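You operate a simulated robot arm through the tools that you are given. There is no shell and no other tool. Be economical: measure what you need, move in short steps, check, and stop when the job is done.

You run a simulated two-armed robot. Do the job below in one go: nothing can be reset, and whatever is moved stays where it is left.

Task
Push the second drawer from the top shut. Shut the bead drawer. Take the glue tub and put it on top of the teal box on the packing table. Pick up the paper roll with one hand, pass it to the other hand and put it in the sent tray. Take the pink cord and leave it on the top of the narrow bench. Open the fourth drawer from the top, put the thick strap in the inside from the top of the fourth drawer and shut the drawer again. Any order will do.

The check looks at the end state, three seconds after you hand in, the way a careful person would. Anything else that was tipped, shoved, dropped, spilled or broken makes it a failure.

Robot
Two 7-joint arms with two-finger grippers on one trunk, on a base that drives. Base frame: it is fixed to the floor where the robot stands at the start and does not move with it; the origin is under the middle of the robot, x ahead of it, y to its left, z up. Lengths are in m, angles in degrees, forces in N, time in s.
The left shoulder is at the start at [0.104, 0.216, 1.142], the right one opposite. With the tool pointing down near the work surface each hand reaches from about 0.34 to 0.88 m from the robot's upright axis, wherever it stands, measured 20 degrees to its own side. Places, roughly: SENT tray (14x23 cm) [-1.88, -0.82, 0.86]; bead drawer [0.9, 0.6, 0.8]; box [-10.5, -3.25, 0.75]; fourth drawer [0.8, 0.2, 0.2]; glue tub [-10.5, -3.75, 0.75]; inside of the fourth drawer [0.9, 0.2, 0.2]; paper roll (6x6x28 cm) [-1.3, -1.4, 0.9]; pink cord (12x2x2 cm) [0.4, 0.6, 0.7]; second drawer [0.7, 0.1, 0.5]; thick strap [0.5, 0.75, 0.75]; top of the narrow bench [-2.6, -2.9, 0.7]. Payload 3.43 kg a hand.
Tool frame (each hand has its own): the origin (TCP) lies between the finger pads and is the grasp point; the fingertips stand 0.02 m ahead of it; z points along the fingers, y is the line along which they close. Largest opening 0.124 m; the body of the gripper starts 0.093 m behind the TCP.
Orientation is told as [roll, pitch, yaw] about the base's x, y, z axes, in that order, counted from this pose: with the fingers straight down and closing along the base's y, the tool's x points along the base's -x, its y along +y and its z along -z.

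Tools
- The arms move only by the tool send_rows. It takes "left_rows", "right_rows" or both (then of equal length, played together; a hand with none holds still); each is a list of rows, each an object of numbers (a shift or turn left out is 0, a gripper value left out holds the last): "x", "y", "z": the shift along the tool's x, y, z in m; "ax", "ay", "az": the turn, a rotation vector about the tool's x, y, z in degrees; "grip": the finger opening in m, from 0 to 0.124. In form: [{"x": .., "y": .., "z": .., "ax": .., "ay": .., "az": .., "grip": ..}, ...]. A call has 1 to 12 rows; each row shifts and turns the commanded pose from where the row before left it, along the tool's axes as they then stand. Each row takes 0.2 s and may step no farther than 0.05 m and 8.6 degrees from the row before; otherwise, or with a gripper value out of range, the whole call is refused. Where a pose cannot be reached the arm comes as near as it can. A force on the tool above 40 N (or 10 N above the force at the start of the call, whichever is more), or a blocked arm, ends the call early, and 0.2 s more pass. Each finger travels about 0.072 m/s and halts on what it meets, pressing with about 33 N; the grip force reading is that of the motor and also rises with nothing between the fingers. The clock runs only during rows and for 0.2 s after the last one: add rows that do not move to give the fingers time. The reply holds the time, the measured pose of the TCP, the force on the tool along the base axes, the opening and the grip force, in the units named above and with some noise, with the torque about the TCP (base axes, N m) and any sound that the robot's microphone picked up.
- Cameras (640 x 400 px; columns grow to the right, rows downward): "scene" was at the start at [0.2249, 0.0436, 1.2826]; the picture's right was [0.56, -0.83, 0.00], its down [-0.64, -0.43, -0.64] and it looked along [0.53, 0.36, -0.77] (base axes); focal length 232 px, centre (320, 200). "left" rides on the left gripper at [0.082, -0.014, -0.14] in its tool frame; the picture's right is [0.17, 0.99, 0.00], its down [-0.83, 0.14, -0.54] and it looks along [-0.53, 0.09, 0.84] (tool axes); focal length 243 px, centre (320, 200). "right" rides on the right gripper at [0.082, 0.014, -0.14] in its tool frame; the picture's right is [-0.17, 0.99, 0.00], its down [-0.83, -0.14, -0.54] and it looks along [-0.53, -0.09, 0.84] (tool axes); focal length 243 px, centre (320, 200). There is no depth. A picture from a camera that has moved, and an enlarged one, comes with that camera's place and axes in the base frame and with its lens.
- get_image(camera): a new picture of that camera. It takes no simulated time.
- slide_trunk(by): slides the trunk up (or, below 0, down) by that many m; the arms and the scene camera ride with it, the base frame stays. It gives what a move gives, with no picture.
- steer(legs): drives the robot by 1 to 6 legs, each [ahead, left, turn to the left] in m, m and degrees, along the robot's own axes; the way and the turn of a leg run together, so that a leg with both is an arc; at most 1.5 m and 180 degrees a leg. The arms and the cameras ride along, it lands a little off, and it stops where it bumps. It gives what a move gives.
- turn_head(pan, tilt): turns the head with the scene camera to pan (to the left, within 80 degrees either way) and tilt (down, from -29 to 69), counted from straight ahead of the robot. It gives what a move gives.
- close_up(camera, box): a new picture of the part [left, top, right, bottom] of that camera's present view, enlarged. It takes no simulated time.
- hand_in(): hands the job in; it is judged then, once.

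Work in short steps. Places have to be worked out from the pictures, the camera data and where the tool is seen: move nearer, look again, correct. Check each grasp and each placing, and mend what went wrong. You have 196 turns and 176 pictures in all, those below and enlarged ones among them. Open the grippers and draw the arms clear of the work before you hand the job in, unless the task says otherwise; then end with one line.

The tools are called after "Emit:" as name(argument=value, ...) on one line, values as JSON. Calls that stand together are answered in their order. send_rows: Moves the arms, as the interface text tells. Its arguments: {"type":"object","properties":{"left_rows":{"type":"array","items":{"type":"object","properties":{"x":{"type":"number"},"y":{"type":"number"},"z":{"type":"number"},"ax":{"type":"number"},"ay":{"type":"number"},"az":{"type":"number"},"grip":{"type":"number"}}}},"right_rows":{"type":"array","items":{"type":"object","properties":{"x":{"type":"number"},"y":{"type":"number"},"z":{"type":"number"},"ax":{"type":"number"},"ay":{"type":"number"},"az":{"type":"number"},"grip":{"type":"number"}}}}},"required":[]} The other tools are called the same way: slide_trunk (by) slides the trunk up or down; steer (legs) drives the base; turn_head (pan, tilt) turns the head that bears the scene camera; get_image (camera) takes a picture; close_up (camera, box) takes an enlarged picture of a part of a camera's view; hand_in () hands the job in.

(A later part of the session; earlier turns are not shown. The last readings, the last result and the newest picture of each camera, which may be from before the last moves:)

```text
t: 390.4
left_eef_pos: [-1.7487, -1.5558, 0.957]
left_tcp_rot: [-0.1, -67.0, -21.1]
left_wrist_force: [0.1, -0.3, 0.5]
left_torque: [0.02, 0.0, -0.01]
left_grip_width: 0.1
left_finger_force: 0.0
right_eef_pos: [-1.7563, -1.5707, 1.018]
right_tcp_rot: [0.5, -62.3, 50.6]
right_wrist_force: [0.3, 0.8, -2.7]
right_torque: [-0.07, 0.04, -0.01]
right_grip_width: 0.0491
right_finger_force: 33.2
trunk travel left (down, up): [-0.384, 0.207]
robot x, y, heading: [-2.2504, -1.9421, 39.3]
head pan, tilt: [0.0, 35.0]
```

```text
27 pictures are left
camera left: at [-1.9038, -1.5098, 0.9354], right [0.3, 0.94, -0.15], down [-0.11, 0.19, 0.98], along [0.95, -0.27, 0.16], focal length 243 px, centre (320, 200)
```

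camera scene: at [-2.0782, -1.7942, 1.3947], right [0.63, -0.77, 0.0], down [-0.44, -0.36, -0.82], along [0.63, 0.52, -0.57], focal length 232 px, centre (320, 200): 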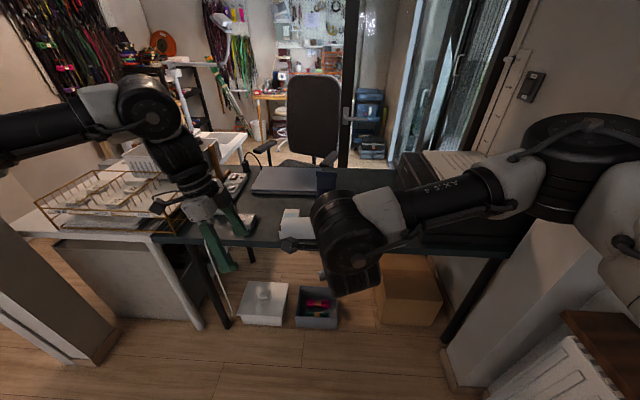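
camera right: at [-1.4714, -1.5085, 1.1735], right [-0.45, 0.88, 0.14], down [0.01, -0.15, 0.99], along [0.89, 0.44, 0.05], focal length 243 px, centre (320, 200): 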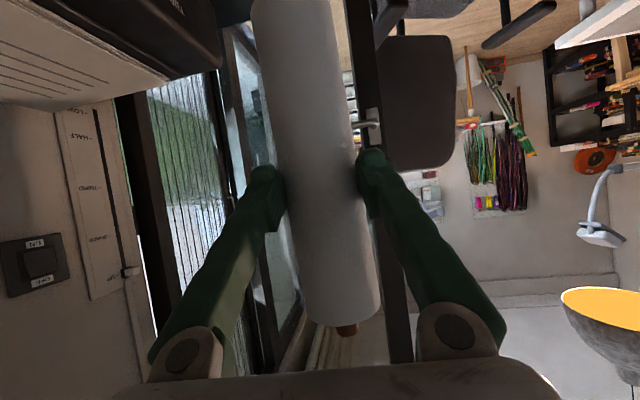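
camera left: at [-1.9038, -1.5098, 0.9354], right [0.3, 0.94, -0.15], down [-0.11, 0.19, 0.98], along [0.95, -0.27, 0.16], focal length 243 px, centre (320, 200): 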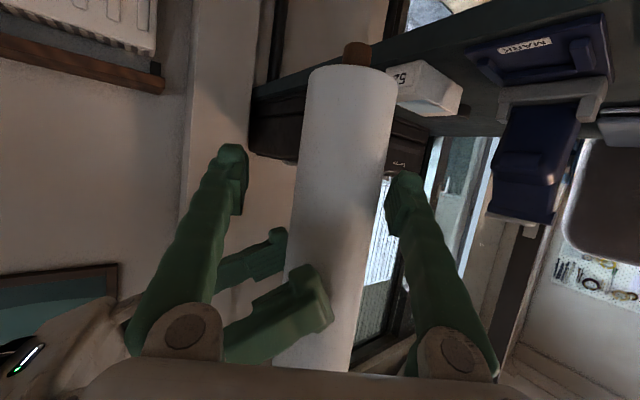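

The roll is between the left fingers, the right fingers clear above. I close the left.

Emit:
send_rows(left_rows=[{"y": 0.01}, {"grip": 0.02}, {}, {}, {}, {}])

```text
t: 391.8
left_eef_pos: [-1.744, -1.546, 0.9555]
left_tcp_rot: [0.2, -66.9, -21.2]
left_wrist_force: [7.4, 7.8, -0.1]
left_torque: [-0.18, 0.25, 0.08]
left_grip_width: 0.0586
left_finger_force: 33.4
right_eef_pos: [-1.7557, -1.5721, 1.0185]
right_tcp_rot: [0.6, -62.3, 50.8]
right_wrist_force: [-7.4, -8.6, 0.4]
right_torque: [-0.32, 0.24, 0.03]
right_grip_width: 0.049
right_finger_force: 33.0
trunk travel left (down, up): [-0.384, 0.207]
robot x, y, heading: [-2.2538, -1.9395, 39.1]
head pan, tilt: [0.0, 35.0]
```

Left grips at 0.0586. Now the right opens and withdraws backwards.

Emit:
send_rows(right_rows=[{"grip": 0.12}, {}, {}, {}, {"z": -0.03}, {"z": -0.04}, {"z": -0.04}, {"y": -0.03}, {"y": -0.03}])

Emit:
get_image(camera="left")

```text
t: 393.4
left_eef_pos: [-1.7434, -1.5456, 0.9562]
left_tcp_rot: [0.1, -66.9, -21.4]
left_wrist_force: [-0.6, -0.3, 0.8]
left_torque: [0.0, 0.02, 0.0]
left_grip_width: 0.0584
left_finger_force: 32.3
right_eef_pos: [-1.7597, -1.6667, 1.0858]
right_tcp_rot: [15.3, -61.3, 29.0]
right_wrist_force: [-0.2, -1.0, -0.1]
right_torque: [0.0, -0.02, -0.01]
right_grip_width: 0.1201
right_finger_force: 0.0
right hand out of reach, approached as far as the arm can: row 8
trunk travel left (down, up): [-0.384, 0.207]
robot x, y, heading: [-2.2547, -1.9395, 39.4]
head pan, tilt: [0.0, 35.0]
stopped in row 8 (right hand): the arm was blocked; the commanded pose is now the measured one
```

```text
26 pictures are left
camera left: at [-1.9002, -1.501, 0.9356], right [0.3, 0.94, -0.15], down [-0.11, 0.19, 0.98], along [0.95, -0.27, 0.16], focal length 243 px, centre (320, 200)
```

left: 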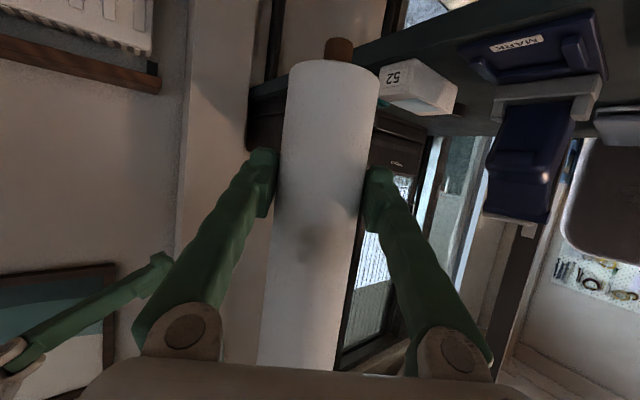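

Handover succeeded: the left holds the roll alone. I raise it, turn left 22° and drive toward the SENT tray, stopping short to look.

Emit:
slide_trunk(by=0.15)

Emit:
steer(legs=[[0, 0, 22], [0.42, 0.22, 0]])

Emit:
turn_head(pan=15, tilt=45)

Emit:
get_image(camera="scene")

```text
t: 395.1
left_eef_pos: [-1.7381, -1.542, 1.2026]
left_tcp_rot: [22.4, -69.8, -42.1]
left_wrist_force: [0.0, -0.4, -3.3]
left_torque: [0.01, -0.02, 0.03]
left_grip_width: 0.0584
left_finger_force: 33.3
right_eef_pos: [-1.7598, -1.6662, 1.2319]
right_tcp_rot: [15.0, -61.2, 29.2]
right_wrist_force: [0.0, -0.5, -0.6]
right_torque: [0.06, -0.05, 0.01]
right_grip_width: 0.12
right_finger_force: 0.1
trunk travel left (down, up): [-0.534, 0.057]
robot x, y, heading: [-2.2536, -1.9407, 39.4]
head pan, tilt: [0.0, 35.0]
```

```text
t: 400.2
left_eef_pos: [-1.9115, -0.9119, 1.205]
left_tcp_rot: [22.7, -69.8, -20.8]
left_wrist_force: [1.0, -0.3, -3.3]
left_torque: [0.0, 0.0, -0.03]
left_grip_width: 0.0587
left_finger_force: 33.4
right_eef_pos: [-1.8855, -1.034, 1.2346]
right_tcp_rot: [15.2, -61.3, 50.9]
right_wrist_force: [0.5, 0.5, 0.7]
right_torque: [0.0, -0.04, -0.02]
right_grip_width: 0.1202
right_finger_force: 0.1
trunk travel left (down, up): [-0.534, 0.057]
robot x, y, heading: [-2.2416, -1.4668, 61.0]
head pan, tilt: [0.0, 35.0]
```

```text
t: 400.9
left_eef_pos: [-1.9113, -0.9102, 1.205]
left_tcp_rot: [22.6, -69.8, -20.6]
left_wrist_force: [-0.2, 0.3, -4.5]
left_torque: [0.01, 0.01, 0.02]
left_grip_width: 0.0585
left_finger_force: 33.0
right_eef_pos: [-1.8855, -1.0324, 1.2349]
right_tcp_rot: [15.0, -61.4, 50.9]
right_wrist_force: [0.6, -0.3, 0.7]
right_torque: [-0.01, 0.02, -0.01]
right_grip_width: 0.1203
right_finger_force: 0.1
trunk travel left (down, up): [-0.534, 0.057]
robot x, y, heading: [-2.2433, -1.4686, 61.2]
head pan, tilt: [15.0, 45.0]
```

```text
25 pictures are left
camera scene: at [-2.1886, -1.3263, 1.547], right [0.97, -0.24, 0.0], down [-0.17, -0.69, -0.71], along [0.17, 0.69, -0.71], focal length 232 px, centre (320, 200)
```

scene: 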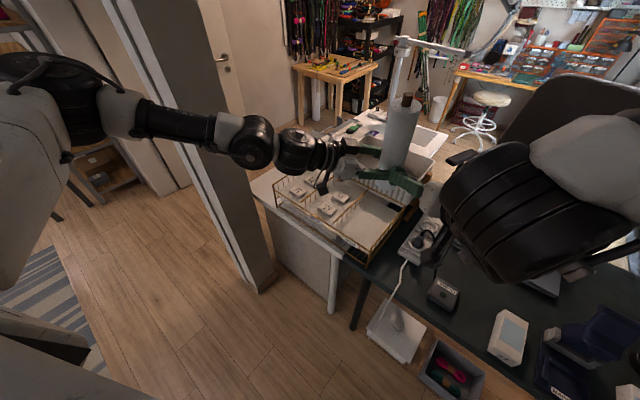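

The roll is right by the rack; SENT is the empty right compartment, centre about (−1.868, −0.83). I straighten the roll upright and move it over the centre.

Emit:
send_rows(left_rows=[{"az": -8}, {"ay": 4.3}, {"y": 0.039, "x": -0.0093, "z": 0.022}, {"y": 0.039, "x": -0.0093, "z": 0.022}])

Emit:
close_up(camera="scene", box=[240, 80, 480, 280])

```text
t: 401.9
left_eef_pos: [-1.9133, -0.8326, 1.2136]
left_tcp_rot: [0.0, -67.2, 3.2]
left_wrist_force: [0.6, 0.1, -3.0]
left_torque: [-0.01, 0.03, -0.02]
left_grip_width: 0.0586
left_finger_force: 32.9
left hand out of reach, approached as far as the arm can: row 3, 4
right_eef_pos: [-1.8852, -1.0319, 1.2339]
right_tcp_rot: [15.2, -61.1, 50.9]
right_wrist_force: [-0.6, 0.7, -0.6]
right_torque: [0.0, 0.0, -0.01]
right_grip_width: 0.1201
right_finger_force: 0.0
trunk travel left (down, up): [-0.534, 0.057]
robot x, y, heading: [-2.2425, -1.4701, 60.9]
head pan, tilt: [15.0, 45.0]
```

```text
2.00 times, centred on (360, 180) of scene
camera zoom: at [-2.1889, -1.3255, 1.5469], right [0.97, -0.24, 0.0], down [-0.17, -0.69, -0.71], along [0.17, 0.69, -0.71], focal length 464 px, centre (240, 240)
```

zoom: 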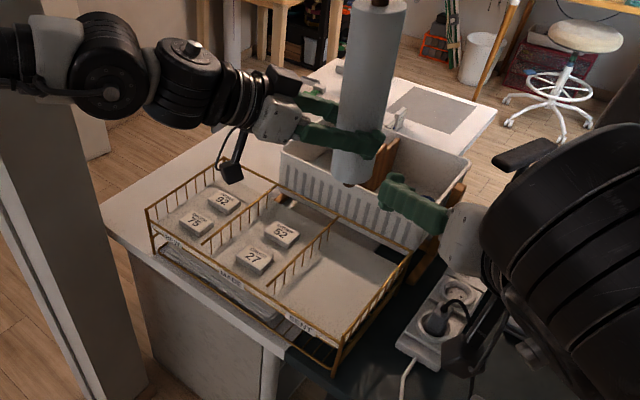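

The SENT floor centre is about (−1.86, −0.81), and the roll's bottom is about 0.08 m below the TCP. I nudge the base and lower part-way.

Emit:
steer(legs=[[0.046, -0.036, 0]])

Emit:
slide_trunk(by=-0.16)

Emit:
close_up(camera="scene", box=[220, 60, 460, 260])

```text
t: 403.1
left_eef_pos: [-1.8603, -0.8119, 1.2152]
left_tcp_rot: [0.2, -67.3, 3.1]
left_wrist_force: [0.3, -0.3, -3.1]
left_torque: [0.03, 0.04, -0.02]
left_grip_width: 0.0586
left_finger_force: 33.0
right_eef_pos: [-1.8348, -1.0102, 1.2349]
right_tcp_rot: [15.0, -61.4, 51.0]
right_wrist_force: [0.4, 0.2, -1.0]
right_torque: [0.03, -0.01, -0.02]
right_grip_width: 0.1199
right_finger_force: 0.1
trunk travel left (down, up): [-0.534, 0.057]
robot x, y, heading: [-2.1883, -1.4449, 60.8]
head pan, tilt: [15.0, 45.0]
```

```text
t: 404.9
left_eef_pos: [-1.8594, -0.8095, 1.0536]
left_tcp_rot: [0.2, -67.2, 3.1]
left_wrist_force: [0.4, 0.3, -2.9]
left_torque: [0.04, 0.06, 0.03]
left_grip_width: 0.0585
left_finger_force: 32.7
right_eef_pos: [-1.8296, -1.0114, 1.0748]
right_tcp_rot: [15.7, -61.0, 49.9]
right_wrist_force: [-0.8, 0.2, 0.8]
right_torque: [-0.01, 0.02, 0.0]
right_grip_width: 0.1201
right_finger_force: 0.0
trunk travel left (down, up): [-0.374, 0.217]
robot x, y, heading: [-2.1933, -1.4467, 60.9]
head pan, tilt: [15.0, 45.0]
```

```text
2.00 times, centred on (340, 160) of scene
camera zoom: at [-2.1026, -1.2445, 1.3701], right [0.97, -0.24, 0.0], down [-0.17, -0.69, -0.71], along [0.17, 0.69, -0.71], focal length 464 px, centre (280, 280)
```

zoom: 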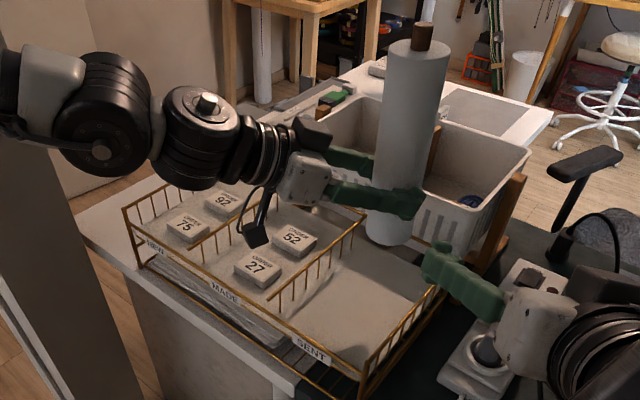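

The xy is right, but the wrist-camera housing would come down on the front rail. I raise a little and swing the base 20° left about the tray, so the housing ends up in front of the rack.

Emit:
slide_trunk(by=0.08)

Emit:
steer(legs=[[0, 0, 20], [-0.037, -0.246, 0]])

Emit:
turn_head(pan=0, tilt=50)

Emit:
get_image(camera="scene")

```text
t: 406.1
left_eef_pos: [-1.8602, -0.811, 1.1319]
left_tcp_rot: [-0.2, -67.1, 3.4]
left_wrist_force: [-0.3, 1.0, -2.8]
left_torque: [-0.01, 0.03, -0.01]
left_grip_width: 0.0586
left_finger_force: 33.1
right_eef_pos: [-1.8335, -1.0103, 1.1541]
right_tcp_rot: [15.1, -61.2, 50.9]
right_wrist_force: [-0.2, -0.3, 0.1]
right_torque: [0.02, 0.01, 0.0]
right_grip_width: 0.1203
right_finger_force: 0.1
trunk travel left (down, up): [-0.454, 0.137]
robot x, y, heading: [-2.1883, -1.4464, 61.1]
head pan, tilt: [15.0, 45.0]
```

```text
t: 411.4
left_eef_pos: [-1.8593, -0.8107, 1.1334]
left_tcp_rot: [0.1, -67.1, 23.1]
left_wrist_force: [0.6, 0.1, -4.1]
left_torque: [0.0, 0.0, 0.0]
left_grip_width: 0.0585
left_finger_force: 33.0
right_eef_pos: [-1.767, -0.9895, 1.1539]
right_tcp_rot: [15.1, -61.3, 70.9]
right_wrist_force: [0.3, 0.5, -0.2]
right_torque: [-0.01, 0.0, 0.01]
right_grip_width: 0.1201
right_finger_force: 0.1
trunk travel left (down, up): [-0.454, 0.137]
robot x, y, heading: [-1.9539, -1.5203, 81.0]
head pan, tilt: [15.0, 45.0]
```

```text
t: 412.1
left_eef_pos: [-1.859, -0.8116, 1.1332]
left_tcp_rot: [0.0, -67.1, 23.2]
left_wrist_force: [-0.4, 0.5, -3.6]
left_torque: [0.01, 0.04, -0.04]
left_grip_width: 0.0585
left_finger_force: 33.3
right_eef_pos: [-1.7661, -0.9894, 1.1537]
right_tcp_rot: [15.2, -61.2, 70.7]
right_wrist_force: [-0.2, 0.1, -0.1]
right_torque: [-0.02, 0.02, 0.01]
right_grip_width: 0.1199
right_finger_force: 0.0
trunk travel left (down, up): [-0.454, 0.137]
robot x, y, heading: [-1.9571, -1.523, 81.0]
head pan, tilt: [0.0, 50.0]
```

```text
22 pictures are left
camera scene: at [-1.9226, -1.3285, 1.4459], right [0.99, -0.16, 0.0], down [-0.12, -0.76, -0.64], along [0.1, 0.63, -0.77], focal length 232 px, centre (320, 200)
```

scene: 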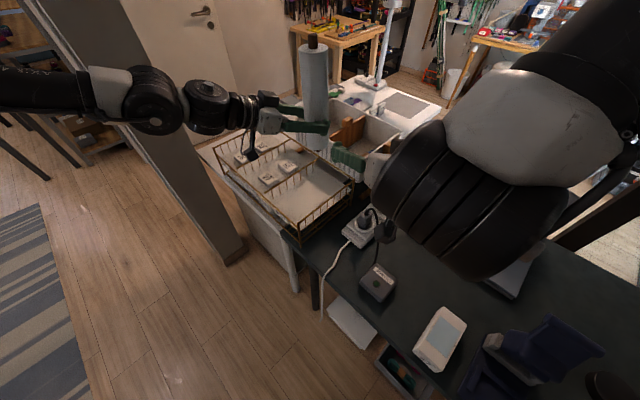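

I shift 4 cm toward the tray's front so the housing hangs outside the front rail, then lower.

Emit:
steer(legs=[[-0.03, 0.027, 0]])

Emit:
slide_trunk(by=-0.16)

Emit:
close_up(camera="scene", box=[190, 60, 430, 260])

```text
t: 413.2
left_eef_pos: [-1.889, -0.8353, 1.1328]
left_tcp_rot: [0.1, -67.1, 23.3]
left_wrist_force: [-0.8, 0.9, -2.8]
left_torque: [-0.05, 0.04, 0.01]
left_grip_width: 0.0586
left_finger_force: 33.4
right_eef_pos: [-1.7962, -1.0134, 1.1524]
right_tcp_rot: [15.3, -61.2, 70.8]
right_wrist_force: [-0.2, 0.6, -0.2]
right_torque: [0.04, 0.02, -0.03]
right_grip_width: 0.1197
right_finger_force: 0.1
trunk travel left (down, up): [-0.454, 0.137]
robot x, y, heading: [-1.9851, -1.5449, 81.1]
head pan, tilt: [0.0, 50.0]
```

```text
t: 415.0
left_eef_pos: [-1.891, -0.8366, 0.9744]
left_tcp_rot: [0.2, -67.2, 23.1]
left_wrist_force: [-0.3, -0.3, -2.5]
left_torque: [-0.01, 0.03, -0.01]
left_grip_width: 0.0585
left_finger_force: 32.9
right_eef_pos: [-1.7887, -1.0089, 0.9772]
right_tcp_rot: [15.8, -58.4, 68.8]
right_wrist_force: [-0.4, 0.1, -0.1]
right_torque: [0.0, -0.01, 0.02]
right_grip_width: 0.1204
right_finger_force: 0.0
trunk travel left (down, up): [-0.294, 0.297]
robot x, y, heading: [-1.9853, -1.5462, 81.0]
head pan, tilt: [0.0, 50.0]
```

```text
2.00 times, centred on (310, 160) of scene
camera zoom: at [-1.9469, -1.3121, 1.2845], right [0.99, -0.16, 0.0], down [-0.12, -0.76, -0.64], along [0.1, 0.63, -0.77], focal length 464 px, centre (340, 280)
```

zoom: 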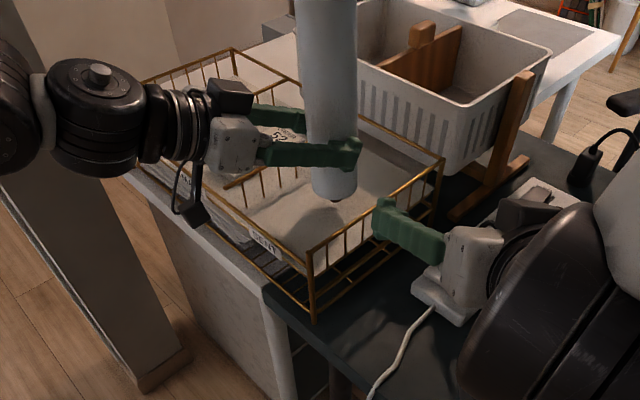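

The tube is inside SENT and the housing hangs outside the rail. I lower gently until contact.

Emit:
slide_trunk(by=-0.03)

Emit:
slide_trunk(by=-0.03)

Emit:
close_up(camera="scene", box=[190, 60, 430, 260])

```text
t: 415.8
left_eef_pos: [-1.8878, -0.8369, 0.9501]
left_tcp_rot: [0.8, -67.7, 22.5]
left_wrist_force: [5.0, 5.5, 26.4]
left_torque: [0.6, -0.44, -0.05]
left_grip_width: 0.0563
left_finger_force: 33.3
right_eef_pos: [-1.7863, -1.0066, 0.9411]
right_tcp_rot: [15.6, -57.2, 68.6]
right_wrist_force: [-0.9, 0.4, 0.2]
right_torque: [0.02, 0.0, -0.01]
right_grip_width: 0.12
right_finger_force: 0.1
trunk travel left (down, up): [-0.264, 0.327]
robot x, y, heading: [-1.9824, -1.5466, 81.1]
head pan, tilt: [0.0, 50.0]
```

```text
t: 416.5
left_eef_pos: [-1.8881, -0.8384, 0.9139]
left_tcp_rot: [0.1, -67.2, 23.0]
left_wrist_force: [1.1, 1.1, 17.4]
left_torque: [0.2, -0.44, -0.02]
left_grip_width: 0.0558
left_finger_force: 33.1
right_eef_pos: [-1.7847, -1.0027, 0.9007]
right_tcp_rot: [15.5, -56.1, 68.6]
right_wrist_force: [0.4, -0.8, -0.1]
right_torque: [0.01, -0.04, 0.0]
right_grip_width: 0.1201
right_finger_force: 0.1
trunk travel left (down, up): [-0.234, 0.357]
robot x, y, heading: [-1.986, -1.546, 80.8]
head pan, tilt: [0.0, 50.0]
```

```text
2.00 times, centred on (310, 160) of scene
camera zoom: at [-1.9436, -1.2954, 1.2214], right [0.99, -0.16, 0.0], down [-0.12, -0.76, -0.64], along [0.1, 0.64, -0.77], focal length 464 px, centre (340, 280)
```

zoom: 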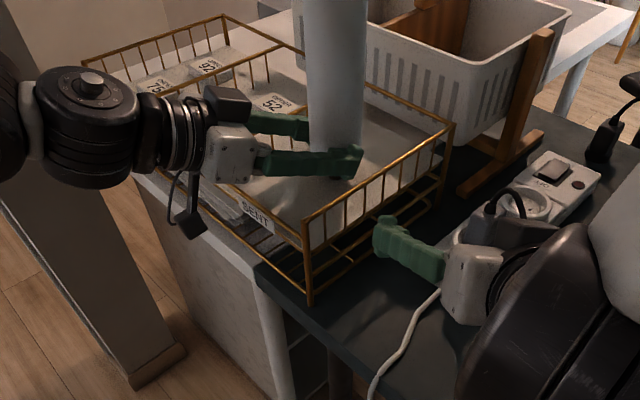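

The roll stands on the tray floor. I open just enough to free it, then withdraw backward and up.

Emit:
send_rows(left_rows=[{"grip": 0.076}, {}, {"z": -0.015}, {"z": -0.02}, {"z": -0.03}, {"z": -0.04}, {"z": -0.04}])

Emit:
close_up(camera="scene", box=[190, 40, 430, 240])

```text
t: 418.1
left_eef_pos: [-2.0116, -0.8911, 0.9693]
left_tcp_rot: [0.2, -67.2, 23.2]
left_wrist_force: [-0.7, -0.9, 0.1]
left_torque: [-0.01, -0.02, 0.03]
left_grip_width: 0.0763
left_finger_force: 0.0
right_eef_pos: [-1.7899, -1.0014, 0.9039]
right_tcp_rot: [15.9, -56.6, 68.4]
right_wrist_force: [0.3, -0.4, 0.0]
right_torque: [-0.03, 0.0, -0.01]
right_grip_width: 0.1202
right_finger_force: 0.0
trunk travel left (down, up): [-0.234, 0.357]
robot x, y, heading: [-1.988, -1.5457, 81.0]
head pan, tilt: [0.0, 50.0]
```

```text
2.00 times, centred on (310, 140) of scene
camera zoom: at [-1.945, -1.2948, 1.2215], right [0.99, -0.16, 0.0], down [-0.12, -0.76, -0.64], along [0.1, 0.64, -0.77], focal length 464 px, centre (340, 320)
```

zoom: 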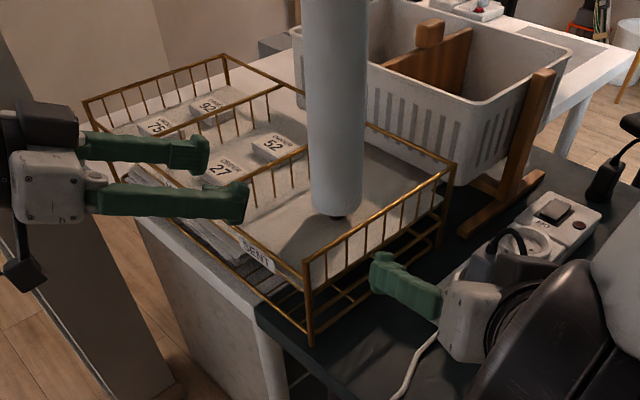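

The roll stands upright in the SENT compartment. I lift away, back off, turn to face the long room, and look.

Emit:
slide_trunk(by=0.2)

Emit:
steer(legs=[[-0.45, 0, 0], [-0.1, 0.5, 0], [0, 0, 112]])

Emit:
turn_head(pan=0, tilt=18)

Emit:
get_image(camera="scene")

```text
t: 420.3
left_eef_pos: [-2.0118, -0.8895, 1.17]
left_tcp_rot: [0.0, -67.1, 23.2]
left_wrist_force: [-0.6, -0.2, 0.2]
left_torque: [0.04, 0.0, -0.01]
left_grip_width: 0.0759
left_finger_force: 0.0
right_eef_pos: [-1.7977, -1.0047, 1.1001]
right_tcp_rot: [13.5, -56.7, 72.2]
right_wrist_force: [-0.6, -0.4, 0.3]
right_torque: [-0.01, 0.0, -0.01]
right_grip_width: 0.1198
right_finger_force: 0.0
trunk travel left (down, up): [-0.434, 0.157]
robot x, y, heading: [-1.9898, -1.5466, 80.9]
head pan, tilt: [0.0, 50.0]
```

```text
t: 436.7
left_eef_pos: [-3.1711, -2.2573, 1.1692]
left_tcp_rot: [0.3, -67.1, 133.7]
left_wrist_force: [0.6, 0.2, 0.0]
left_torque: [0.02, 0.0, -0.01]
left_grip_width: 0.0763
left_finger_force: 0.0
right_eef_pos: [-3.1405, -2.0162, 1.1008]
right_tcp_rot: [13.4, -56.7, -177.3]
right_wrist_force: [0.4, 0.2, -0.4]
right_torque: [-0.04, 0.01, -0.02]
right_grip_width: 0.1202
right_finger_force: 0.1
trunk travel left (down, up): [-0.434, 0.157]
robot x, y, heading: [-2.5682, -1.9997, -168.5]
head pan, tilt: [0.0, 50.0]
```

```text
t: 437.6
left_eef_pos: [-3.1728, -2.2578, 1.1698]
left_tcp_rot: [0.2, -67.1, 133.7]
left_wrist_force: [-0.3, 0.6, -0.1]
left_torque: [0.02, 0.01, -0.02]
left_grip_width: 0.0755
left_finger_force: 0.0
right_eef_pos: [-3.1418, -2.0145, 1.1002]
right_tcp_rot: [13.4, -56.7, -177.3]
right_wrist_force: [0.6, 0.4, -0.3]
right_torque: [-0.03, 0.0, 0.04]
right_grip_width: 0.1202
right_finger_force: 0.0
trunk travel left (down, up): [-0.434, 0.157]
robot x, y, heading: [-2.5681, -2.002, -168.6]
head pan, tilt: [0.0, 18.0]
```

```text
18 pictures are left
camera scene: at [-2.7788, -2.0439, 1.473], right [-0.2, 0.98, 0.0], down [0.3, 0.06, -0.95], along [-0.93, -0.19, -0.31], focal length 232 px, centre (320, 200)
```

scene: 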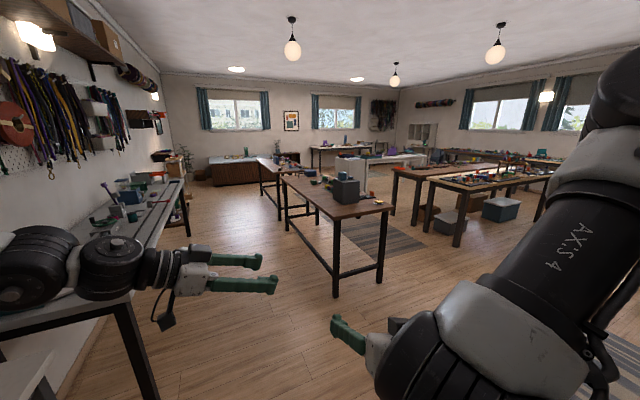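

The packing table is under the far wall at px (316,148), and the aisle on the right of the nearest tables leads there along direction (−0.8,−0.6). I drive to its entrance and turn into it.

Emit:
steer(legs=[[0.97, -0.705, 0], [0.97, -0.705, 0], [0, 0, 25.5], [1.3, 0, 0]])

Emit:
get_image(camera="scene")

```text
t: 466.2
left_eef_pos: [-6.2467, -2.3057, 1.1695]
left_tcp_rot: [0.2, -67.2, 158.0]
left_wrist_force: [-0.2, 0.5, 0.6]
left_torque: [0.03, 0.02, 0.0]
left_grip_width: 0.0761
left_finger_force: 0.0
right_eef_pos: [-6.3188, -2.0724, 1.1015]
right_tcp_rot: [13.5, -56.6, -152.9]
right_wrist_force: [0.2, -0.4, 0.5]
right_torque: [0.01, -0.04, 0.0]
right_grip_width: 0.12
right_finger_force: 0.0
trunk travel left (down, up): [-0.434, 0.157]
robot x, y, heading: [-5.8056, -1.8237, -144.0]
head pan, tilt: [0.0, 18.0]
```

```text
17 pictures are left
camera scene: at [-5.9768, -1.9494, 1.4731], right [-0.59, 0.81, 0.0], down [0.25, 0.18, -0.95], along [-0.77, -0.56, -0.31], focal length 232 px, centre (320, 200)
```

scene: 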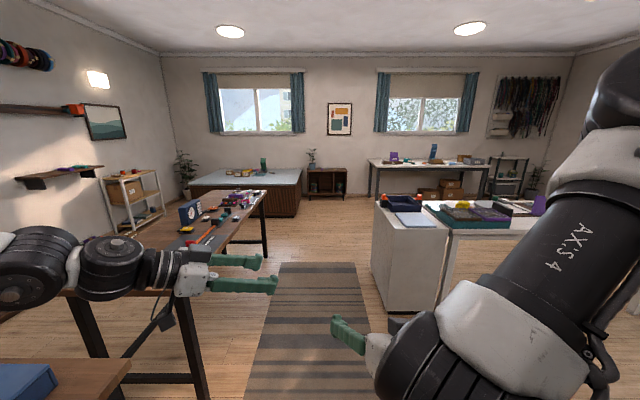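

The aisle continues between the cabinet on the right and the tool table on the left; the packing table is beyond at the right, under the right window. I drive on 2.9 m and look.

Emit:
steer(legs=[[1.45, 0.08, 0], [1.45, 0, 0]])

Emit:
turn_head(pan=-30, tilt=25)

Emit:
get_image(camera="scene")

```text
t: 483.6
left_eef_pos: [-8.5802, -4.0189, 1.1699]
left_tcp_rot: [0.2, -67.2, 156.6]
left_wrist_force: [-1.3, 0.3, -1.2]
left_torque: [0.01, 0.02, 0.04]
left_grip_width: 0.0759
left_finger_force: 0.1
right_eef_pos: [-8.6447, -3.7846, 1.1004]
right_tcp_rot: [13.4, -56.7, -154.3]
right_wrist_force: [0.5, 0.5, -0.3]
right_torque: [-0.01, -0.01, 0.01]
right_grip_width: 0.12
right_finger_force: 0.1
trunk travel left (down, up): [-0.434, 0.157]
robot x, y, heading: [-8.1246, -3.5473, -145.4]
head pan, tilt: [0.0, 18.0]
```

```text
t: 484.6
left_eef_pos: [-8.5798, -4.0183, 1.1686]
left_tcp_rot: [0.2, -67.2, 156.6]
left_wrist_force: [0.4, -0.4, -0.6]
left_torque: [0.05, 0.04, -0.01]
left_grip_width: 0.076
left_finger_force: 0.1
right_eef_pos: [-8.645, -3.7831, 1.1003]
right_tcp_rot: [13.4, -56.8, -154.2]
right_wrist_force: [0.1, -0.8, -0.4]
right_torque: [0.0, 0.01, 0.0]
right_grip_width: 0.12
right_finger_force: 0.0
trunk travel left (down, up): [-0.434, 0.157]
robot x, y, heading: [-8.1246, -3.5504, -145.4]
head pan, tilt: [-30.0, 25.0]
```

```text
16 pictures are left
camera scene: at [-8.3155, -3.6239, 1.4617], right [-0.08, 1.0, 0.0], down [0.42, 0.03, -0.91], along [-0.9, -0.07, -0.42], focal length 232 px, centre (320, 200)
```

scene: 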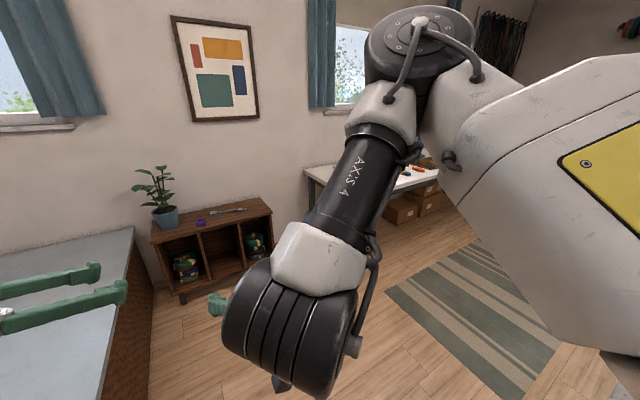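

I move diagonally past the counter toward the packing table and look with the head turned ahead.

Emit:
steer(legs=[[0.35, -0.4, 0], [0.35, -0.9, 0]])

Emit:
turn_head(pan=5, tilt=32)

Emit:
get_image(camera="scene")

```text
t: 502.1
left_eef_pos: [-9.8733, -3.3993, 1.1699]
left_tcp_rot: [0.2, -67.1, 158.6]
left_wrist_force: [-0.1, -0.5, -0.6]
left_torque: [0.02, -0.01, -0.02]
left_grip_width: 0.0761
left_finger_force: 0.1
right_eef_pos: [-9.9462, -3.165, 1.0996]
right_tcp_rot: [13.4, -56.7, -152.4]
right_wrist_force: [-0.1, 0.4, 0.2]
right_torque: [-0.02, 0.05, 0.01]
right_grip_width: 0.1198
right_finger_force: 0.0
trunk travel left (down, up): [-0.434, 0.157]
robot x, y, heading: [-9.4359, -2.9133, -143.4]
head pan, tilt: [-30.0, 25.0]
```

```text
t: 503.1
left_eef_pos: [-9.8746, -3.3984, 1.1708]
left_tcp_rot: [0.2, -67.1, 158.6]
left_wrist_force: [-0.3, -0.3, 0.2]
left_torque: [-0.01, -0.02, -0.05]
left_grip_width: 0.0759
left_finger_force: 0.0
right_eef_pos: [-9.9462, -3.1648, 1.1008]
right_tcp_rot: [13.5, -56.6, -152.4]
right_wrist_force: [-0.7, 0.5, 0.5]
right_torque: [-0.05, -0.01, -0.02]
right_grip_width: 0.12
right_finger_force: 0.0
trunk travel left (down, up): [-0.434, 0.157]
robot x, y, heading: [-9.4333, -2.9121, -143.2]
head pan, tilt: [5.0, 32.0]
```

```text
15 pictures are left
camera scene: at [-9.5979, -3.0437, 1.4506], right [-0.66, 0.75, 0.0], down [0.4, 0.35, -0.85], along [-0.64, -0.56, -0.53], focal length 232 px, centre (320, 200)
```

scene: 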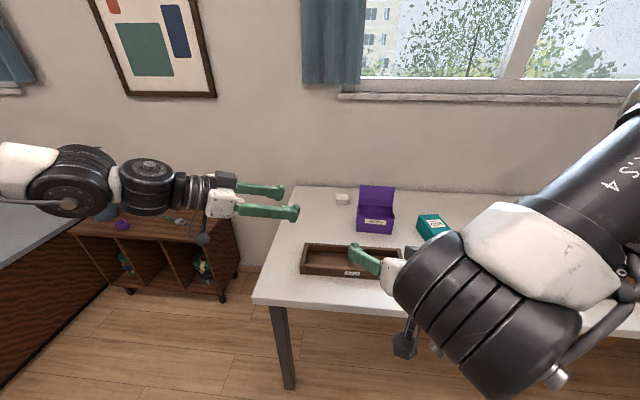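

Emit:
close_up(camera="scene", box=[260, 160, 480, 300])

```text
2.86 times, centred on (370, 230) of scene
camera zoom: at [-9.5979, -3.0437, 1.4506], right [-0.66, 0.75, 0.0], down [0.4, 0.35, -0.85], along [-0.64, -0.56, -0.53], focal length 663 px, centre (177, 114)
```

zoom: 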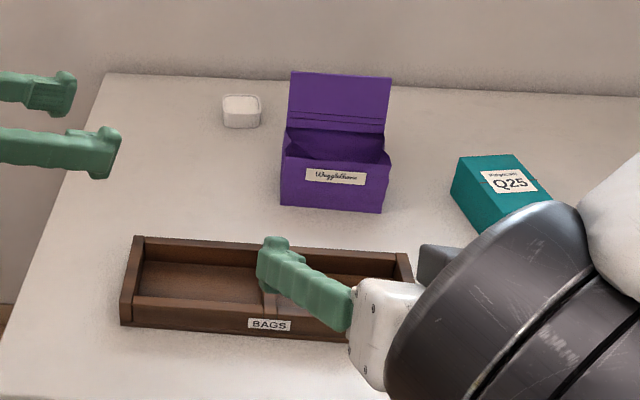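

The glue tub is the small white tub near the back of the table at about (−10.535, −3.694); the teal Q25 box top is at about (−10.58, −3.215). The tub is far in, so I set the left hand to a 40° forward pitch heading straight ahead.

Emit:
send_rows(left_rows=[{"ay": 8, "z": -0.01, "grip": 0.1}, {"ay": 8, "z": -0.01}, {"ay": 8}, {"ay": 3}, {"ax": -4.7, "az": -5.5}, {"ax": -4.7, "az": -5.5}, {"ax": -4.7, "az": -5.5}, {"ax": -4.7, "az": -5.5}, {"ax": -4.7, "az": -5.5}, {"ax": -4.7, "az": -5.5}, {"ax": -4.7, "az": -5.5}, {"ax": -4.7, "az": -5.5}])

Emit:
steer(legs=[[0, -0.27, 0], [0.33, 0, 0]])

```text
t: 505.7
left_eef_pos: [-9.8251, -3.4373, 1.1785]
left_tcp_rot: [0.2, -40.3, -147.3]
left_wrist_force: [0.0, 0.8, -0.1]
left_torque: [0.03, 0.02, 0.04]
left_grip_width: 0.1
left_finger_force: 0.1
left hand out of reach, approached as far as the arm can: row 10, 11, 12
right_eef_pos: [-9.947, -3.1654, 1.1016]
right_tcp_rot: [13.6, -56.6, -152.3]
right_wrist_force: [-0.6, 0.4, -0.2]
right_torque: [0.04, -0.02, -0.02]
right_grip_width: 0.1198
right_finger_force: 0.1
trunk travel left (down, up): [-0.434, 0.157]
robot x, y, heading: [-9.4339, -2.9095, -143.6]
head pan, tilt: [5.0, 32.0]
```

```text
t: 512.1
left_eef_pos: [-10.258, -3.4127, 1.1769]
left_tcp_rot: [0.3, -40.4, -147.7]
left_wrist_force: [0.6, -0.3, -0.1]
left_torque: [0.0, 0.02, -0.03]
left_grip_width: 0.0998
left_finger_force: 0.1
right_eef_pos: [-10.3766, -3.1404, 1.1018]
right_tcp_rot: [13.4, -56.8, -152.6]
right_wrist_force: [0.4, -0.5, 0.4]
right_torque: [-0.02, 0.01, -0.02]
right_grip_width: 0.1201
right_finger_force: 0.1
trunk travel left (down, up): [-0.434, 0.157]
robot x, y, heading: [-9.8599, -2.8888, -143.8]
head pan, tilt: [5.0, 32.0]
```

Emit:
steer(legs=[[0.08, 0, 0]])

Emit:
send_rows(left_rows=[{"x": 0.0044, "y": 0.0085, "z": 0.042}, {"x": 0.0044, "y": 0.0085, "z": 0.042}, {"x": 0.0044, "y": 0.0085, "z": 0.042}, {"x": 0.0044, "y": 0.0085, "z": 0.042}, {"x": 0.0044, "y": 0.0085, "z": 0.042}, {"x": 0.0044, "y": 0.0085, "z": 0.042}, {"x": 0.0044, "y": 0.0085, "z": 0.042}, {"x": 0.0044, "y": 0.0085, "z": 0.042}])

Emit:
get_image(camera="left")

```text
t: 513.2
left_eef_pos: [-10.3204, -3.4585, 1.1783]
left_tcp_rot: [0.3, -40.4, -147.7]
left_wrist_force: [-0.5, 0.0, -0.6]
left_torque: [-0.01, 0.0, -0.01]
left_grip_width: 0.1
left_finger_force: 0.1
right_eef_pos: [-10.4409, -3.1853, 1.1001]
right_tcp_rot: [13.5, -56.8, -152.6]
right_wrist_force: [0.9, 0.2, -0.2]
right_torque: [0.0, 0.02, 0.02]
right_grip_width: 0.1201
right_finger_force: 0.0
trunk travel left (down, up): [-0.434, 0.157]
robot x, y, heading: [-9.9248, -2.9349, -143.7]
head pan, tilt: [5.0, 32.0]
```

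```text
t: 515.0
left_eef_pos: [-10.4216, -3.624, 0.9057]
left_tcp_rot: [0.1, -40.5, -147.7]
left_wrist_force: [0.2, -0.7, 0.7]
left_torque: [0.02, -0.04, 0.02]
left_grip_width: 0.1
left_finger_force: 0.1
left hand out of reach, approached as far as the arm can: row 7, 8
right_eef_pos: [-10.4408, -3.1865, 1.1003]
right_tcp_rot: [13.4, -56.7, -152.6]
right_wrist_force: [-0.3, 0.0, 0.1]
right_torque: [0.0, 0.02, -0.02]
right_grip_width: 0.12
right_finger_force: 0.1
trunk travel left (down, up): [-0.434, 0.157]
robot x, y, heading: [-9.9262, -2.9361, -144.0]
head pan, tilt: [5.0, 32.0]
```

```text
13 pictures are left
camera left: at [-10.3, -3.5292, 0.9577], right [0.63, -0.77, -0.11], down [-0.16, -0.27, 0.95], along [-0.76, -0.58, -0.29], focal length 243 px, centre (320, 200)
```

left: 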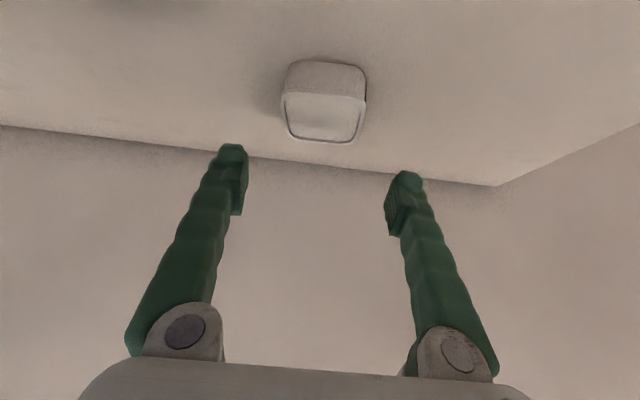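

Two views agree: the tub is at about (−10.434, −3.625), centre z≈0.825, about 6.7 cm wide — right below the TCP. I lower by 0.06 with the trunk and check.

Emit:
slide_trunk(by=-0.06)

Emit:
get_image(camera="left")

```text
t: 516.0
left_eef_pos: [-10.4214, -3.6228, 0.8455]
left_tcp_rot: [0.1, -40.4, -147.6]
left_wrist_force: [0.3, 0.5, 0.9]
left_torque: [0.02, 0.01, 0.0]
left_grip_width: 0.0997
left_finger_force: 0.1
right_eef_pos: [-10.4416, -3.1866, 1.0413]
right_tcp_rot: [13.5, -56.7, -152.7]
right_wrist_force: [0.7, -0.7, -1.0]
right_torque: [0.02, 0.0, 0.01]
right_grip_width: 0.12
right_finger_force: 0.2
trunk travel left (down, up): [-0.374, 0.217]
robot x, y, heading: [-9.9274, -2.9355, -144.0]
head pan, tilt: [5.0, 32.0]
```

```text
12 pictures are left
camera left: at [-10.3003, -3.5285, 0.8984], right [0.64, -0.76, -0.1], down [-0.17, -0.27, 0.95], along [-0.75, -0.59, -0.3], focal length 243 px, centre (320, 200)
```

left: 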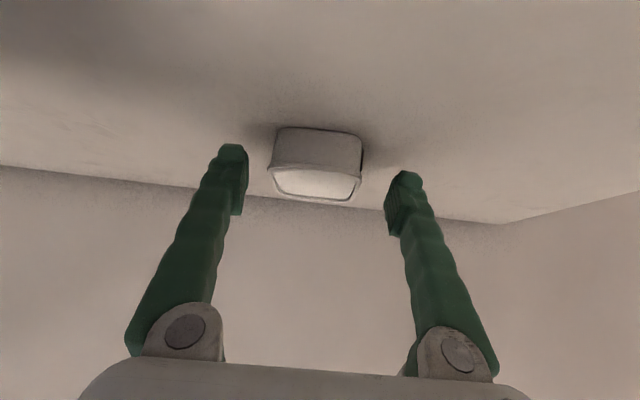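

Parallax now gives the tub centre at (−10.454, −3.639, 0.806), about 7.7 cm wide. I go 0.034 m forward with the base and 0.043 m down.

Emit:
steer(legs=[[0.034, 0, 0]])

Emit:
slide_trunk(by=-0.043)

Emit:
get_image(camera="left")

```text
t: 516.9
left_eef_pos: [-10.4469, -3.642, 0.8449]
left_tcp_rot: [0.3, -40.4, -147.7]
left_wrist_force: [0.4, 0.6, 0.0]
left_torque: [0.01, 0.02, 0.0]
left_grip_width: 0.0997
left_finger_force: 0.1
right_eef_pos: [-10.4654, -3.2057, 1.0425]
right_tcp_rot: [13.4, -56.8, -152.6]
right_wrist_force: [-0.3, 0.5, -0.1]
right_torque: [0.0, 0.01, -0.02]
right_grip_width: 0.1199
right_finger_force: 0.1
trunk travel left (down, up): [-0.374, 0.217]
robot x, y, heading: [-9.9531, -2.9532, -144.0]
head pan, tilt: [5.0, 32.0]
```

```text
t: 517.5
left_eef_pos: [-10.448, -3.6428, 0.8227]
left_tcp_rot: [0.1, -40.7, -147.5]
left_wrist_force: [30.5, 14.5, 38.9]
left_torque: [0.79, -0.76, -0.36]
left_grip_width: 0.0999
left_finger_force: 0.1
right_eef_pos: [-10.4643, -3.2056, 1.0117]
right_tcp_rot: [13.4, -56.5, -152.5]
right_wrist_force: [-0.9, 0.3, -0.6]
right_torque: [0.01, -0.02, 0.07]
right_grip_width: 0.1199
right_finger_force: 0.0
trunk travel left (down, up): [-0.346, 0.245]
robot x, y, heading: [-9.9502, -2.9564, -143.6]
head pan, tilt: [5.0, 32.0]
stopped: the force on the tool passed its limit at 45 N (the readings are from after the stop); the commanded pose is now the measured one
```

```text
11 pictures are left
camera left: at [-10.3262, -3.5484, 0.8747], right [0.64, -0.76, -0.11], down [-0.16, -0.27, 0.95], along [-0.76, -0.59, -0.29], focal length 243 px, centre (320, 200)
```

left: 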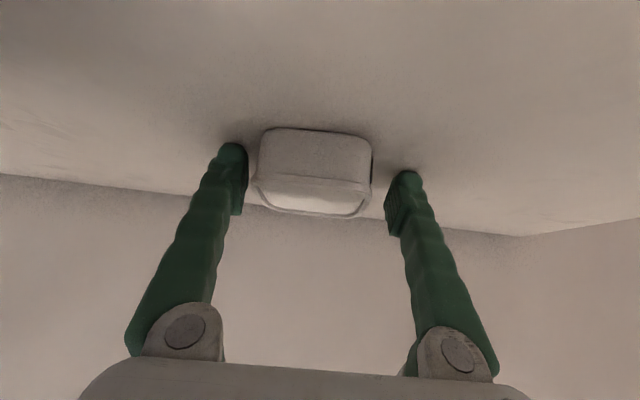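

The tips touch the table at TCP z 0.823 and the tub is between the fingers. I rise a few millimetres and close.

Emit:
slide_trunk(by=0.006)

Emit:
send_rows(left_rows=[{"grip": 0.04}, {}, {}, {}, {}])

Emit:
slide_trunk(by=0.2)

Emit:
get_image(camera="left")

```text
t: 518.0
left_eef_pos: [-10.4481, -3.6439, 0.8242]
left_tcp_rot: [0.1, -40.6, -147.5]
left_wrist_force: [-0.3, -1.0, 0.6]
left_torque: [0.01, -0.02, 0.04]
left_grip_width: 0.1
left_finger_force: 0.0
right_eef_pos: [-10.4654, -3.207, 1.0167]
right_tcp_rot: [13.4, -56.6, -152.5]
right_wrist_force: [-0.6, -0.5, 1.0]
right_torque: [-0.01, 0.01, 0.02]
right_grip_width: 0.1203
right_finger_force: 0.1
trunk travel left (down, up): [-0.352, 0.239]
robot x, y, heading: [-9.9532, -2.9562, -143.6]
head pan, tilt: [5.0, 32.0]
```

```text
t: 519.2
left_eef_pos: [-10.4496, -3.6436, 0.8258]
left_tcp_rot: [-0.1, -40.6, -147.5]
left_wrist_force: [-0.3, -0.5, 0.1]
left_torque: [0.06, 0.08, 0.04]
left_grip_width: 0.065
left_finger_force: 32.9
right_eef_pos: [-10.4668, -3.2073, 1.0167]
right_tcp_rot: [13.4, -56.4, -152.5]
right_wrist_force: [-0.5, -0.2, -0.2]
right_torque: [-0.01, 0.0, 0.02]
right_grip_width: 0.12
right_finger_force: 0.1
trunk travel left (down, up): [-0.352, 0.239]
robot x, y, heading: [-9.9505, -2.9523, -143.8]
head pan, tilt: [5.0, 32.0]
```

```text
t: 521.4
left_eef_pos: [-10.4661, -3.6584, 1.2157]
left_tcp_rot: [1.3, -54.0, -148.7]
left_wrist_force: [-0.2, 0.7, -3.1]
left_torque: [-0.01, 0.04, -0.02]
left_grip_width: 0.065
left_finger_force: 33.0
right_eef_pos: [-10.4666, -3.2072, 1.2147]
right_tcp_rot: [13.4, -56.3, -152.4]
right_wrist_force: [0.7, 0.3, 0.9]
right_torque: [-0.02, 0.0, -0.03]
right_grip_width: 0.12
right_finger_force: 0.2
trunk travel left (down, up): [-0.552, 0.039]
robot x, y, heading: [-9.9511, -2.9559, -143.8]
head pan, tilt: [5.0, 32.0]
```

```text
10 pictures are left
camera left: at [-10.3383, -3.5587, 1.2314], right [0.61, -0.78, -0.12], down [0.02, -0.13, 0.99], along [-0.79, -0.61, -0.06], focal length 243 px, centre (320, 200)
```

left: 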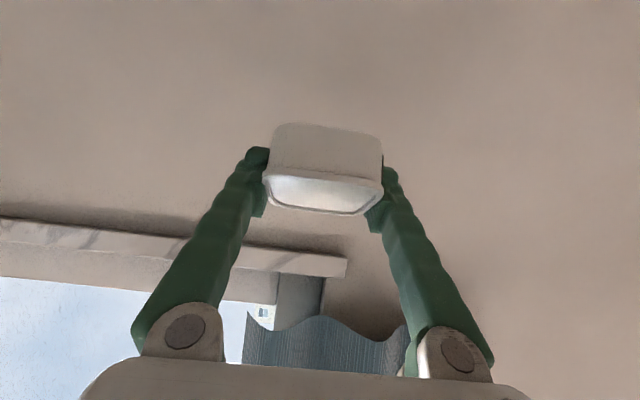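

The tub is gripped, but the lift tilted the hand by 13°. I back off from the wall, restore the pitch, shift the base right so the left hand lines up with the teal box, and look.

Emit:
send_rows(left_rows=[{"ay": 6.7}, {"ay": 6.6}])

Emit:
steer(legs=[[-0.25, 0, 0], [0, -0.43, 0]])

Emit:
turn_head(pan=5, tilt=42)

Emit:
get_image(camera="scene")

```text
t: 522.0
left_eef_pos: [-10.467, -3.6568, 1.217]
left_tcp_rot: [1.5, -54.1, -148.5]
left_wrist_force: [0.3, -0.3, -3.2]
left_torque: [-0.04, -0.01, -0.01]
left_grip_width: 0.065
left_finger_force: 32.9
left hand out of reach, approached as far as the arm can: row 1, 2
right_eef_pos: [-10.4674, -3.2068, 1.2155]
right_tcp_rot: [13.4, -56.3, -152.4]
right_wrist_force: [0.1, -0.1, 0.2]
right_torque: [0.04, -0.04, -0.02]
right_grip_width: 0.1199
right_finger_force: 0.0
trunk travel left (down, up): [-0.552, 0.039]
robot x, y, heading: [-9.9542, -2.9577, -143.8]
head pan, tilt: [5.0, 32.0]
```

```text
t: 530.0
left_eef_pos: [-10.5233, -3.1584, 1.2183]
left_tcp_rot: [1.4, -54.1, -148.9]
left_wrist_force: [1.1, -0.6, -2.6]
left_torque: [-0.01, 0.03, -0.03]
left_grip_width: 0.0652
left_finger_force: 33.0
right_eef_pos: [-10.5214, -2.7081, 1.2166]
right_tcp_rot: [13.4, -56.4, -152.7]
right_wrist_force: [0.4, -0.2, 0.9]
right_torque: [-0.02, 0.04, -0.01]
right_grip_width: 0.12
right_finger_force: 0.1
trunk travel left (down, up): [-0.552, 0.039]
robot x, y, heading: [-10.0095, -2.4592, -143.9]
head pan, tilt: [5.0, 32.0]
```

```text
t: 530.8
left_eef_pos: [-10.5247, -3.158, 1.2169]
left_tcp_rot: [1.5, -54.1, -148.9]
left_wrist_force: [0.3, 0.2, -3.3]
left_torque: [-0.04, 0.0, -0.04]
left_grip_width: 0.0647
left_finger_force: 32.9
right_eef_pos: [-10.521, -2.7084, 1.2158]
right_tcp_rot: [13.4, -56.3, -152.7]
right_wrist_force: [0.5, 0.1, 0.5]
right_torque: [-0.04, 0.0, 0.03]
right_grip_width: 0.1201
right_finger_force: 0.0
trunk travel left (down, up): [-0.552, 0.039]
robot x, y, heading: [-10.0069, -2.4604, -143.7]
head pan, tilt: [5.0, 42.0]
```

```text
9 pictures are left
camera scene: at [-10.1131, -2.5439, 1.5726], right [-0.66, 0.75, 0.0], down [0.5, 0.44, -0.74], along [-0.56, -0.49, -0.67], focal length 232 px, centre (320, 200)
```

scene: 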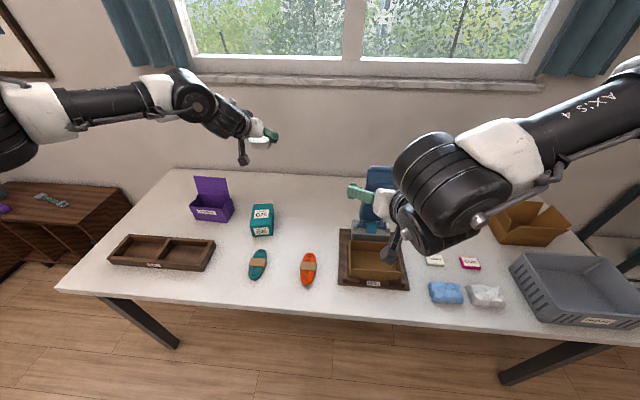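

The teal box top is at about (−10.481, −3.198, z≈0.865). I lower the trunk part-way, restore the 40° pitch so the tub is level, and move the base over it.

Emit:
slide_trunk(by=-0.16)

Emit:
send_rows(left_rows=[{"ay": 6.7}, {"ay": 6.8}])

Emit:
steer(legs=[[-0.012, 0.058, 0]])

```text
t: 532.6
left_eef_pos: [-10.5247, -3.1576, 1.0586]
left_tcp_rot: [1.4, -54.2, -148.9]
left_wrist_force: [-0.1, 0.8, -3.0]
left_torque: [-0.01, 0.01, -0.01]
left_grip_width: 0.0651
left_finger_force: 32.5
right_eef_pos: [-10.5228, -2.7071, 1.057]
right_tcp_rot: [13.4, -56.5, -152.8]
right_wrist_force: [-0.1, -0.2, -1.0]
right_torque: [0.01, -0.01, 0.01]
right_grip_width: 0.12
right_finger_force: 0.1
trunk travel left (down, up): [-0.392, 0.199]
robot x, y, heading: [-10.0057, -2.4597, -144.0]
head pan, tilt: [5.0, 42.0]
```

```text
t: 533.2
left_eef_pos: [-10.5098, -3.1728, 1.053]
left_tcp_rot: [0.9, -40.6, -148.4]
left_wrist_force: [0.1, -0.3, -2.7]
left_torque: [0.01, 0.06, 0.0]
left_grip_width: 0.0651
left_finger_force: 33.2
left hand out of reach, approached as far as the arm can: row 2
right_eef_pos: [-10.5219, -2.7083, 1.0565]
right_tcp_rot: [13.3, -56.4, -152.6]
right_wrist_force: [0.0, -0.6, 0.3]
right_torque: [-0.01, 0.02, -0.05]
right_grip_width: 0.1199
right_finger_force: 0.1
trunk travel left (down, up): [-0.392, 0.199]
robot x, y, heading: [-10.0068, -2.4546, -144.0]
head pan, tilt: [5.0, 42.0]
```

```text
t: 534.6
left_eef_pos: [-10.4684, -3.2077, 1.0542]
left_tcp_rot: [1.2, -40.6, -148.5]
left_wrist_force: [0.0, -0.7, -2.9]
left_torque: [0.0, -0.01, 0.02]
left_grip_width: 0.0649
left_finger_force: 33.0
right_eef_pos: [-10.4801, -2.7462, 1.0565]
right_tcp_rot: [13.4, -56.4, -152.7]
right_wrist_force: [0.5, -0.4, 0.2]
right_torque: [0.01, 0.02, 0.02]
right_grip_width: 0.1198
right_finger_force: 0.1
trunk travel left (down, up): [-0.392, 0.199]
robot x, y, heading: [-9.9649, -2.4957, -144.2]
head pan, tilt: [5.0, 42.0]
```

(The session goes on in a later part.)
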